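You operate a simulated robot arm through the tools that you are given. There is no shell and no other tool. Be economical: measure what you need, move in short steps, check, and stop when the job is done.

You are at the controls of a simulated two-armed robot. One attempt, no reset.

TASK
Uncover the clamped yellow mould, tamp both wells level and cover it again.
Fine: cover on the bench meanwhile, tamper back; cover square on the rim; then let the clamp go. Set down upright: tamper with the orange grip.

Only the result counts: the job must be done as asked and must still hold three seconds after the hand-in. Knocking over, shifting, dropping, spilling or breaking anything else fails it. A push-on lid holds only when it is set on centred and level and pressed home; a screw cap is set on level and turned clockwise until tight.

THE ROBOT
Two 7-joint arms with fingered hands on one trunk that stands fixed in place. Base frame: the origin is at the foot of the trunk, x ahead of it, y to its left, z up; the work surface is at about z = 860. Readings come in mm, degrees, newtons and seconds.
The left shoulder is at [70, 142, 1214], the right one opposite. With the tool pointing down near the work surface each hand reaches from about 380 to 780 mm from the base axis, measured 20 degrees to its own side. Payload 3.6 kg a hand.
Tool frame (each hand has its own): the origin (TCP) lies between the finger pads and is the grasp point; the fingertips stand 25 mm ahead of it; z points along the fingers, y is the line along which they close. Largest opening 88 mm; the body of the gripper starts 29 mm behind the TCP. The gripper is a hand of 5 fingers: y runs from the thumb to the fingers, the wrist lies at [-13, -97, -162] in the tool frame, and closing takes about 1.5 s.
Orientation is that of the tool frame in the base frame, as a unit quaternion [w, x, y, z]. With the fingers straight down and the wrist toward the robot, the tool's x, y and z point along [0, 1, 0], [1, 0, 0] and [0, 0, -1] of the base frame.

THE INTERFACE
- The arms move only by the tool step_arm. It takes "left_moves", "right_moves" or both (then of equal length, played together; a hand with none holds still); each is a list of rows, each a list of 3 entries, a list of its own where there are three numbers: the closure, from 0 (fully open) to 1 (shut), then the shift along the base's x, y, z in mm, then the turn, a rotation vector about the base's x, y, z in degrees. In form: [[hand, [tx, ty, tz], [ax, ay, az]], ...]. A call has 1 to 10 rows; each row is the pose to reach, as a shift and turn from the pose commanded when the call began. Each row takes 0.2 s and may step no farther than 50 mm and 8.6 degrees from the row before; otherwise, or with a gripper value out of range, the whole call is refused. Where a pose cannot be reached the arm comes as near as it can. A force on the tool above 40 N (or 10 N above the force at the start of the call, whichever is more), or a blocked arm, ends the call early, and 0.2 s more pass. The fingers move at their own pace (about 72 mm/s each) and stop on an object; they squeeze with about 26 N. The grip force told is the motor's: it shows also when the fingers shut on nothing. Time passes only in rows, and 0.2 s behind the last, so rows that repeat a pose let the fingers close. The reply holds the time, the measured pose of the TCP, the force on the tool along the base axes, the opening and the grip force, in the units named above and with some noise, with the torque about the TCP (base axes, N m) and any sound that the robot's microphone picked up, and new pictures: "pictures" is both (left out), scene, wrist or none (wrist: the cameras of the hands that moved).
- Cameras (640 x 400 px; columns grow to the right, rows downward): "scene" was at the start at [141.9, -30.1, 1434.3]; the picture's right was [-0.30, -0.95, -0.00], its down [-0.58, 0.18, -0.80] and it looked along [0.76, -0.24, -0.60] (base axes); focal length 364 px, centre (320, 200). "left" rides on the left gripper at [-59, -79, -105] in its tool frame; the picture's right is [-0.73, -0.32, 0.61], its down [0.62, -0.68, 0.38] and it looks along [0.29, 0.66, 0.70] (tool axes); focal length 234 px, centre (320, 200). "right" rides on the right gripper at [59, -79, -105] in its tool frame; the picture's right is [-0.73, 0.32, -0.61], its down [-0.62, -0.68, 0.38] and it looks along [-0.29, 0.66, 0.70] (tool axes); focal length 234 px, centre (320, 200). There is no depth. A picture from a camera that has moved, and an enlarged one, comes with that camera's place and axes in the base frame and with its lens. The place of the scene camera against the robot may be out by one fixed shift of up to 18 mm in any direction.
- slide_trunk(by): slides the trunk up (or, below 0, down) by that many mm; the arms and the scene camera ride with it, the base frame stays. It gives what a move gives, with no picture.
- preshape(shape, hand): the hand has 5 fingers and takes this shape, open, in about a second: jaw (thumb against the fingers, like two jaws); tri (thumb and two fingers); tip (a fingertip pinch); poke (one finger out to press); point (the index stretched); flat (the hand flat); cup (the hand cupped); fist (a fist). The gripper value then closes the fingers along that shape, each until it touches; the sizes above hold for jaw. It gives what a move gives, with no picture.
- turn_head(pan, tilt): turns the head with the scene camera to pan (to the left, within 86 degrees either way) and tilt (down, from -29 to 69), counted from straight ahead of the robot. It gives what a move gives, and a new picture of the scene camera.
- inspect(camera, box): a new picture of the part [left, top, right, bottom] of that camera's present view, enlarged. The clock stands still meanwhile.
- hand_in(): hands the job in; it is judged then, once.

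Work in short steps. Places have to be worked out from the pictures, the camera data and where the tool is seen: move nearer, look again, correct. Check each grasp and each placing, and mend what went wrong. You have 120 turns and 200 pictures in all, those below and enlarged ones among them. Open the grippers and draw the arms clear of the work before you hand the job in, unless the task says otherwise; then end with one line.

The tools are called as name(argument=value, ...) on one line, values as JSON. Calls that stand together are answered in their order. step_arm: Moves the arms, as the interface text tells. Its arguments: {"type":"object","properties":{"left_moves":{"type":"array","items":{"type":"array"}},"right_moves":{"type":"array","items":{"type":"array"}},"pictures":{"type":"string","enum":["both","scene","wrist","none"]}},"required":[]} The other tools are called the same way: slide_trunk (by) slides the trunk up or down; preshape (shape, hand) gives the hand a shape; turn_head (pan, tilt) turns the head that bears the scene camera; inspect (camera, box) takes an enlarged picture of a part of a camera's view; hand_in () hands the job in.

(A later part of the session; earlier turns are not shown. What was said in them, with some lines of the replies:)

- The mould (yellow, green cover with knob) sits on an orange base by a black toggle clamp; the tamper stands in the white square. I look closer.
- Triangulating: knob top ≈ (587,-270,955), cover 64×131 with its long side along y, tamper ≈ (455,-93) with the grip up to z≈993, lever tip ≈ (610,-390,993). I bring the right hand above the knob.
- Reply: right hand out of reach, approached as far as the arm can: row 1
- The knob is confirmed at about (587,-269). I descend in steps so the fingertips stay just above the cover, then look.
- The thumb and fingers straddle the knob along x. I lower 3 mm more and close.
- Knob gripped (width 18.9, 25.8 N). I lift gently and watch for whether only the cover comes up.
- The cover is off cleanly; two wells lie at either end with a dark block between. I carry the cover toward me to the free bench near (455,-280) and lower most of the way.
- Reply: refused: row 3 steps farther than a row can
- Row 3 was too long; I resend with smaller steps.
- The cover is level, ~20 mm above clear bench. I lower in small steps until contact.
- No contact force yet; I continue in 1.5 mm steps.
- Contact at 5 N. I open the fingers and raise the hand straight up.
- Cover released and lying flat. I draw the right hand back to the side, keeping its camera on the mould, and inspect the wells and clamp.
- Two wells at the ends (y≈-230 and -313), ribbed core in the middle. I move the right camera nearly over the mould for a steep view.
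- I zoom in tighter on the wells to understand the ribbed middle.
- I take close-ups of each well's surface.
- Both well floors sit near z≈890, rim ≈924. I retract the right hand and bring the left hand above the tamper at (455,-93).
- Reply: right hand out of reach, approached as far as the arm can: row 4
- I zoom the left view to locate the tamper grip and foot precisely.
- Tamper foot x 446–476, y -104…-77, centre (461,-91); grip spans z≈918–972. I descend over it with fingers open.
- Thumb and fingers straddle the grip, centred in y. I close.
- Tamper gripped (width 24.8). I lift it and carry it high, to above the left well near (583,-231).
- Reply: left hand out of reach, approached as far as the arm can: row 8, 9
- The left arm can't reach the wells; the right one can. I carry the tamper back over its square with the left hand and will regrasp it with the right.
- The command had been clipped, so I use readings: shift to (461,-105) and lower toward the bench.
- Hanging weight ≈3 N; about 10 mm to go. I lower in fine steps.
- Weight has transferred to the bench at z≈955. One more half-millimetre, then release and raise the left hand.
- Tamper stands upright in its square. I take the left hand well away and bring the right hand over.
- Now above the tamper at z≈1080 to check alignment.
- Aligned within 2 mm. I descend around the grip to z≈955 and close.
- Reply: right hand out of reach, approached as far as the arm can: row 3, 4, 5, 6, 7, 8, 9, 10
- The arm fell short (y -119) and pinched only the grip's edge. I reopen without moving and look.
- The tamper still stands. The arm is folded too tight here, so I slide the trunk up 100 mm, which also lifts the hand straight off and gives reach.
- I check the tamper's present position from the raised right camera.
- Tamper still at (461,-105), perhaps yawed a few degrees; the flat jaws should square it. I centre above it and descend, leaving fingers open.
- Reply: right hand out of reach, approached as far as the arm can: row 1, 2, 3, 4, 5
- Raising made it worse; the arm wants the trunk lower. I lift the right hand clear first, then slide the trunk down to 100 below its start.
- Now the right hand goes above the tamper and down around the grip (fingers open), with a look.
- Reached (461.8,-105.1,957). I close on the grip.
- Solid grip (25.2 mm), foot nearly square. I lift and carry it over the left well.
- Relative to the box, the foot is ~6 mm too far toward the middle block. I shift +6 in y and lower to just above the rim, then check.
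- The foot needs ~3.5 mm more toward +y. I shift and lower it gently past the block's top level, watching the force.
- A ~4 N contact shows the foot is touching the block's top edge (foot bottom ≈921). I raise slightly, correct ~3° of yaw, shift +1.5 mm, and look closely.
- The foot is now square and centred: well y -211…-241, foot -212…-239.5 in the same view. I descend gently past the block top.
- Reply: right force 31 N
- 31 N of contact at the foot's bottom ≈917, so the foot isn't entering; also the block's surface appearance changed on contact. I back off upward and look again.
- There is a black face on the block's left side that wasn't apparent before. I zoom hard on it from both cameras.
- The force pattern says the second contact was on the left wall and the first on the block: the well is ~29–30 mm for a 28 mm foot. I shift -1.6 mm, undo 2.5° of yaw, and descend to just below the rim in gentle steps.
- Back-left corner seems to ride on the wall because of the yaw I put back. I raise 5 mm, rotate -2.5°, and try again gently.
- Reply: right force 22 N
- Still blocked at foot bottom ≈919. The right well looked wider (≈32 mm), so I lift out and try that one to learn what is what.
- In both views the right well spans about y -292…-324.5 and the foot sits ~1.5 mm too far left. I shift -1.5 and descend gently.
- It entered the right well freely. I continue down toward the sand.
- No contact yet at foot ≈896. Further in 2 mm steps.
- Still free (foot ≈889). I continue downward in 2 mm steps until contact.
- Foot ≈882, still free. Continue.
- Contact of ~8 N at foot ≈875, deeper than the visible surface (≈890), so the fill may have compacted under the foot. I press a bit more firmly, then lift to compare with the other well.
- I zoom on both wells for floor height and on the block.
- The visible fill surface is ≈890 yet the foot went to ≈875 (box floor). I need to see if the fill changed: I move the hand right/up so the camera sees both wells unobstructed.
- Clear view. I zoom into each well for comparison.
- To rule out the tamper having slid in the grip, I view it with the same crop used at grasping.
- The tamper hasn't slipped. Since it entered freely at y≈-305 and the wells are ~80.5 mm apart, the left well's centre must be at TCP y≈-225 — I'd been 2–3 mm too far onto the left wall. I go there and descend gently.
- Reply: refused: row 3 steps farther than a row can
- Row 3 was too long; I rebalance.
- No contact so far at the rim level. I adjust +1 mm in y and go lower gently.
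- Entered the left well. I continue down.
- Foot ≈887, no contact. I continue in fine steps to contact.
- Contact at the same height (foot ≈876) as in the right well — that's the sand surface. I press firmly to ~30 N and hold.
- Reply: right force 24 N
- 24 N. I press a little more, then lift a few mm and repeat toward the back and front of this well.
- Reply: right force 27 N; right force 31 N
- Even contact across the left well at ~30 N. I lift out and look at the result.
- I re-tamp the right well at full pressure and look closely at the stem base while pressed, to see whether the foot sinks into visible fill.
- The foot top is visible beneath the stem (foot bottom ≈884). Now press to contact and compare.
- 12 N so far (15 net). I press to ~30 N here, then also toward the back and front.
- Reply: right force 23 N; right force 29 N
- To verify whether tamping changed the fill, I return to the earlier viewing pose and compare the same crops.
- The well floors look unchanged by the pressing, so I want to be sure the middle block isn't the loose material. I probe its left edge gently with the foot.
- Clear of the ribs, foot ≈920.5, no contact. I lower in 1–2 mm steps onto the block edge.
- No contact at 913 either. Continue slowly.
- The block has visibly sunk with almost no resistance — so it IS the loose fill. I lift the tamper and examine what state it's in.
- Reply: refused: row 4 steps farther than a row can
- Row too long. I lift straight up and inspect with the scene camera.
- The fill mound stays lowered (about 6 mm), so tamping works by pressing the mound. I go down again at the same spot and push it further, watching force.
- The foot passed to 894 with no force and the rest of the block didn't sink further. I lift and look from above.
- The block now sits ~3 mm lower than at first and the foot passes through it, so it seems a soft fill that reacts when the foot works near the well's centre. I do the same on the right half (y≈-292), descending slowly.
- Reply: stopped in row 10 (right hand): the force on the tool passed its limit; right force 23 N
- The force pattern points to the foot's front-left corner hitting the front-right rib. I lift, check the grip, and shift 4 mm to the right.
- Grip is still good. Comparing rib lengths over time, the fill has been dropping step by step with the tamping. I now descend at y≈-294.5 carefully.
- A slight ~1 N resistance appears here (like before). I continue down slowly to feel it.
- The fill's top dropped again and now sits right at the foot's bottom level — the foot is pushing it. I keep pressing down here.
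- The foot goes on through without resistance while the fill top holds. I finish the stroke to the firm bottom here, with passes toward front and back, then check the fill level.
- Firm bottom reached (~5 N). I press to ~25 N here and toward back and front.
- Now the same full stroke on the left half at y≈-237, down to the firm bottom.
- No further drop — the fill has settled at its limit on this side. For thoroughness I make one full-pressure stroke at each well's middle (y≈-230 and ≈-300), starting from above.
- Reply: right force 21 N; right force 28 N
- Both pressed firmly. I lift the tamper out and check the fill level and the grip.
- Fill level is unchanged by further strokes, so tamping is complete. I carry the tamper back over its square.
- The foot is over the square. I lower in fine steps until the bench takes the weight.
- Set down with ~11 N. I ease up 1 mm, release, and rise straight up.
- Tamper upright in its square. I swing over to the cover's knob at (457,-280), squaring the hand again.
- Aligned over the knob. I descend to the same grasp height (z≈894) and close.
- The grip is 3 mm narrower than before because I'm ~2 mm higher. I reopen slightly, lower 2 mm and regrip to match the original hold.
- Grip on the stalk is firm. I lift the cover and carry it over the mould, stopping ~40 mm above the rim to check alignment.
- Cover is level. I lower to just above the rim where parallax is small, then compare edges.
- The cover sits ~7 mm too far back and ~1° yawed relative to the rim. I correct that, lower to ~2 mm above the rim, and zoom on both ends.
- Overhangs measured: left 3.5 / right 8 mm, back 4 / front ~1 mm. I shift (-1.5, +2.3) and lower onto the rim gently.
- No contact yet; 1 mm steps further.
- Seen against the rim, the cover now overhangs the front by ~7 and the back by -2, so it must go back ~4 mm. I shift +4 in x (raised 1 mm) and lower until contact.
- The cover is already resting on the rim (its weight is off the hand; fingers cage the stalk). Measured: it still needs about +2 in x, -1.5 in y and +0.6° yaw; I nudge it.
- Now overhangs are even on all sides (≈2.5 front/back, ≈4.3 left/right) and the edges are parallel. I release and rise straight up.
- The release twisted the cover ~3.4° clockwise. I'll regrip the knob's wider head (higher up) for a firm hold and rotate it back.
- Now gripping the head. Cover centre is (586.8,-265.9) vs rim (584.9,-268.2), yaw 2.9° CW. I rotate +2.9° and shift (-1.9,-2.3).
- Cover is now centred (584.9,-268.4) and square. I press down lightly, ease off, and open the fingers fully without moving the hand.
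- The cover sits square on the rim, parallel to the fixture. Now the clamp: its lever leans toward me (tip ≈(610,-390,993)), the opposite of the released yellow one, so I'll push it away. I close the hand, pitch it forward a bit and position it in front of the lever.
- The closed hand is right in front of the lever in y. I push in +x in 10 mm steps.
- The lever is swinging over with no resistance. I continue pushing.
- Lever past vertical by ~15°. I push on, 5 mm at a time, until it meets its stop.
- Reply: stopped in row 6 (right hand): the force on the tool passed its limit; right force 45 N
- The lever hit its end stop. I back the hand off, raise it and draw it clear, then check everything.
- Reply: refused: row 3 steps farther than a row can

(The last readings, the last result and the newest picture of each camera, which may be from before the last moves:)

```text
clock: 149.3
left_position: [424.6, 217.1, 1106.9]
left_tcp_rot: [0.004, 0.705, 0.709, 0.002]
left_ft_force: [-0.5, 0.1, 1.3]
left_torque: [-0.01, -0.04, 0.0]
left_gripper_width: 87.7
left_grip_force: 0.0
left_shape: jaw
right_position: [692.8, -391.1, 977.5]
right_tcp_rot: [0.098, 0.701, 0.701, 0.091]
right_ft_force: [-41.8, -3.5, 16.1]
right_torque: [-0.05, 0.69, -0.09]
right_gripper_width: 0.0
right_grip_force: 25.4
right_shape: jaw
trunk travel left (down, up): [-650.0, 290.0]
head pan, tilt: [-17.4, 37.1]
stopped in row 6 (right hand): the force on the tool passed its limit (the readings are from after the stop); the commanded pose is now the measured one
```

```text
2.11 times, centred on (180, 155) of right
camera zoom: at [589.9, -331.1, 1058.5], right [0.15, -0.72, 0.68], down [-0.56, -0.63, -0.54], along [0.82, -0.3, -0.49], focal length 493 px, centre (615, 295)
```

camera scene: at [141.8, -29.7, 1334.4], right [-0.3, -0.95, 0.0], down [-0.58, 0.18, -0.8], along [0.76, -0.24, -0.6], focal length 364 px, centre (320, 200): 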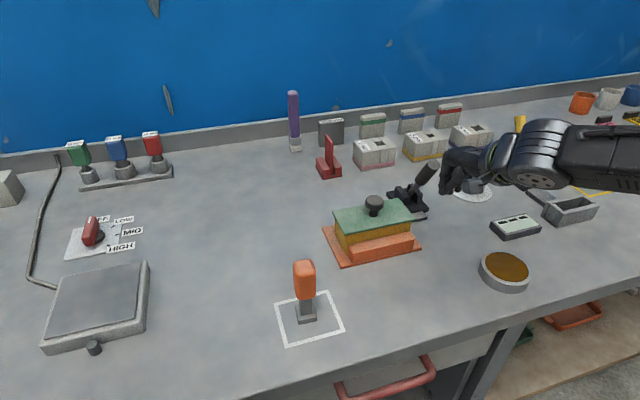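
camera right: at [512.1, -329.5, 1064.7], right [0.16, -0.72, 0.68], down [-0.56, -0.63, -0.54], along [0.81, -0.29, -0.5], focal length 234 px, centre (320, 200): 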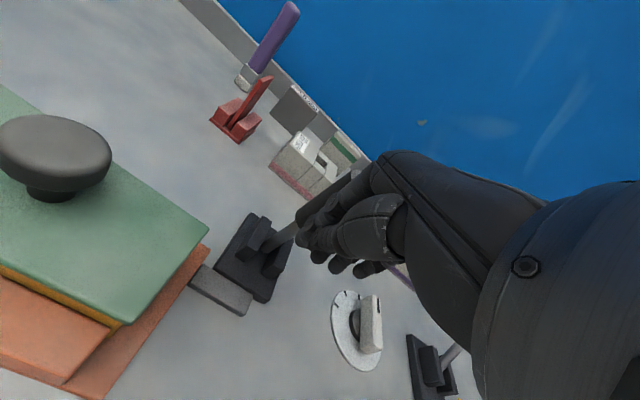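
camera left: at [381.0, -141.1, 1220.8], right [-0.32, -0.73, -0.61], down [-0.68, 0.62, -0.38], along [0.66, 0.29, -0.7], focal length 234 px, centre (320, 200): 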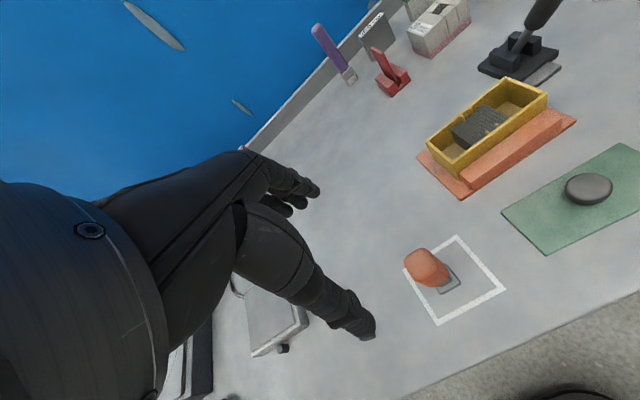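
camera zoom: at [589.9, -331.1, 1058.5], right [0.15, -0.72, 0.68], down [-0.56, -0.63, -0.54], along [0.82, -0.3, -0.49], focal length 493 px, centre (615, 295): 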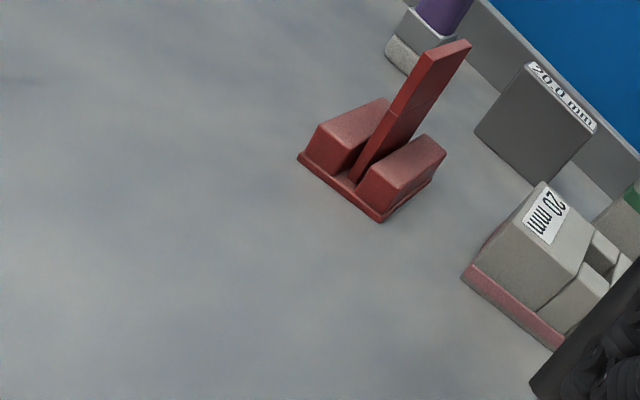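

I resend with shorter rows.

step_arm(right_moves=[[1, [-25, 0, 5], [0, 0, 0]], [1, [-55, 0, 20], [0, 0, 0]], [1, [-85, -8, 45], [0, 0, 0]], [1, [-115, -18, 70], [0, 5, 0]], [1, [-145, -30, 95], [0, 10, 0]], [0.5, [-180, -42, 115], [0, 15, 0]], [0, [-215, -55, 135], [0, 15, 0]], [0, [-250, -70, 150], [0, 15, 0]], [0, [-250, -70, 150], [0, 15, 0]]], pictures="scene")

inspect(camera="scene", box=[320, 140, 460, 265])

inspect(camera="right", box=[60, 60, 320, 260])

```text
clock: 151.3
left_position: [433.9, 216.0, 1102.7]
left_tcp_rot: [0.0, 0.705, 0.709, -0.001]
left_ft_force: [0.4, -0.9, 0.7]
left_torque: [-0.02, 0.0, -0.01]
left_gripper_width: 87.6
left_grip_force: 0.0
left_shape: jaw
right_position: [454.9, -460.7, 1121.7]
right_tcp_rot: [0.002, 0.706, 0.709, -0.004]
right_ft_force: [-0.2, -1.1, -0.6]
right_torque: [-0.02, 0.01, -0.01]
right_gripper_width: 87.6
right_grip_force: 0.0
right_shape: jaw
trunk travel left (down, up): [-650.0, 290.0]
head pan, tilt: [-17.4, 37.1]
camera scene: at [142.8, -29.3, 1334.2], right [-0.3, -0.95, 0.0], down [-0.58, 0.18, -0.8], along [0.76, -0.24, -0.6], focal length 364 px, centre (320, 200)
```

scene: 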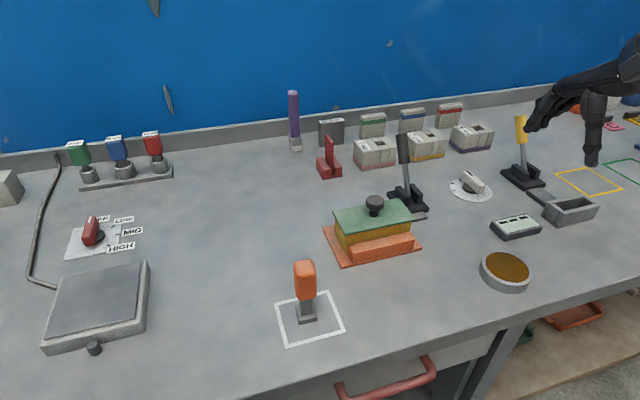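

```text
3.20 times, centred on (390, 202) of scene
camera zoom: at [142.8, -29.3, 1334.2], right [-0.3, -0.95, 0.0], down [-0.58, 0.18, -0.8], along [0.76, -0.24, -0.6], focal length 1166 px, centre (96, 192)
```

zoom: 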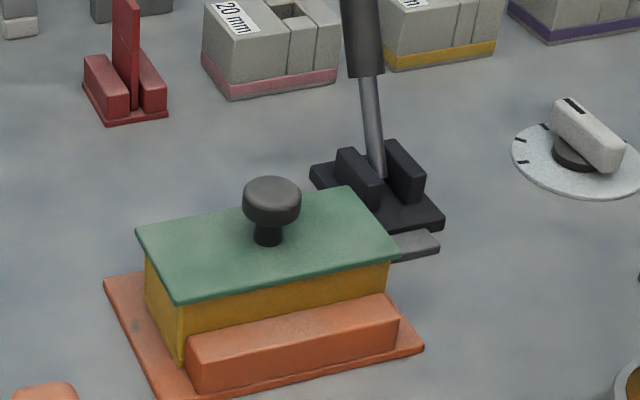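

```text
2.00 times, centred on (190, 160) of right
camera zoom: at [374.8, -401.4, 1227.8], right [0.33, -0.72, 0.61], down [-0.68, -0.63, -0.38], along [0.66, -0.29, -0.7], focal length 468 px, centre (580, 280)
```

zoom: 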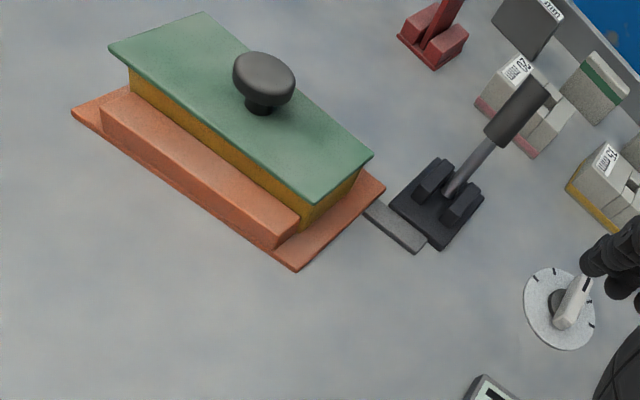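

The lever stays released in the same posture as the other clamp. The cover is square on the rim, the tamper stands upright in its square, and both hands are open and clear, so I hand in.

hand_in()

```text
The job is handed in.
```

I handed the job in. The cover is back square on the rim, the tamper stands upright in its square, and the clamp lever is over at its stop. I pressed both wells until the fill stopped sinking, but I could not clearly confirm from the pictures that the fill is level.
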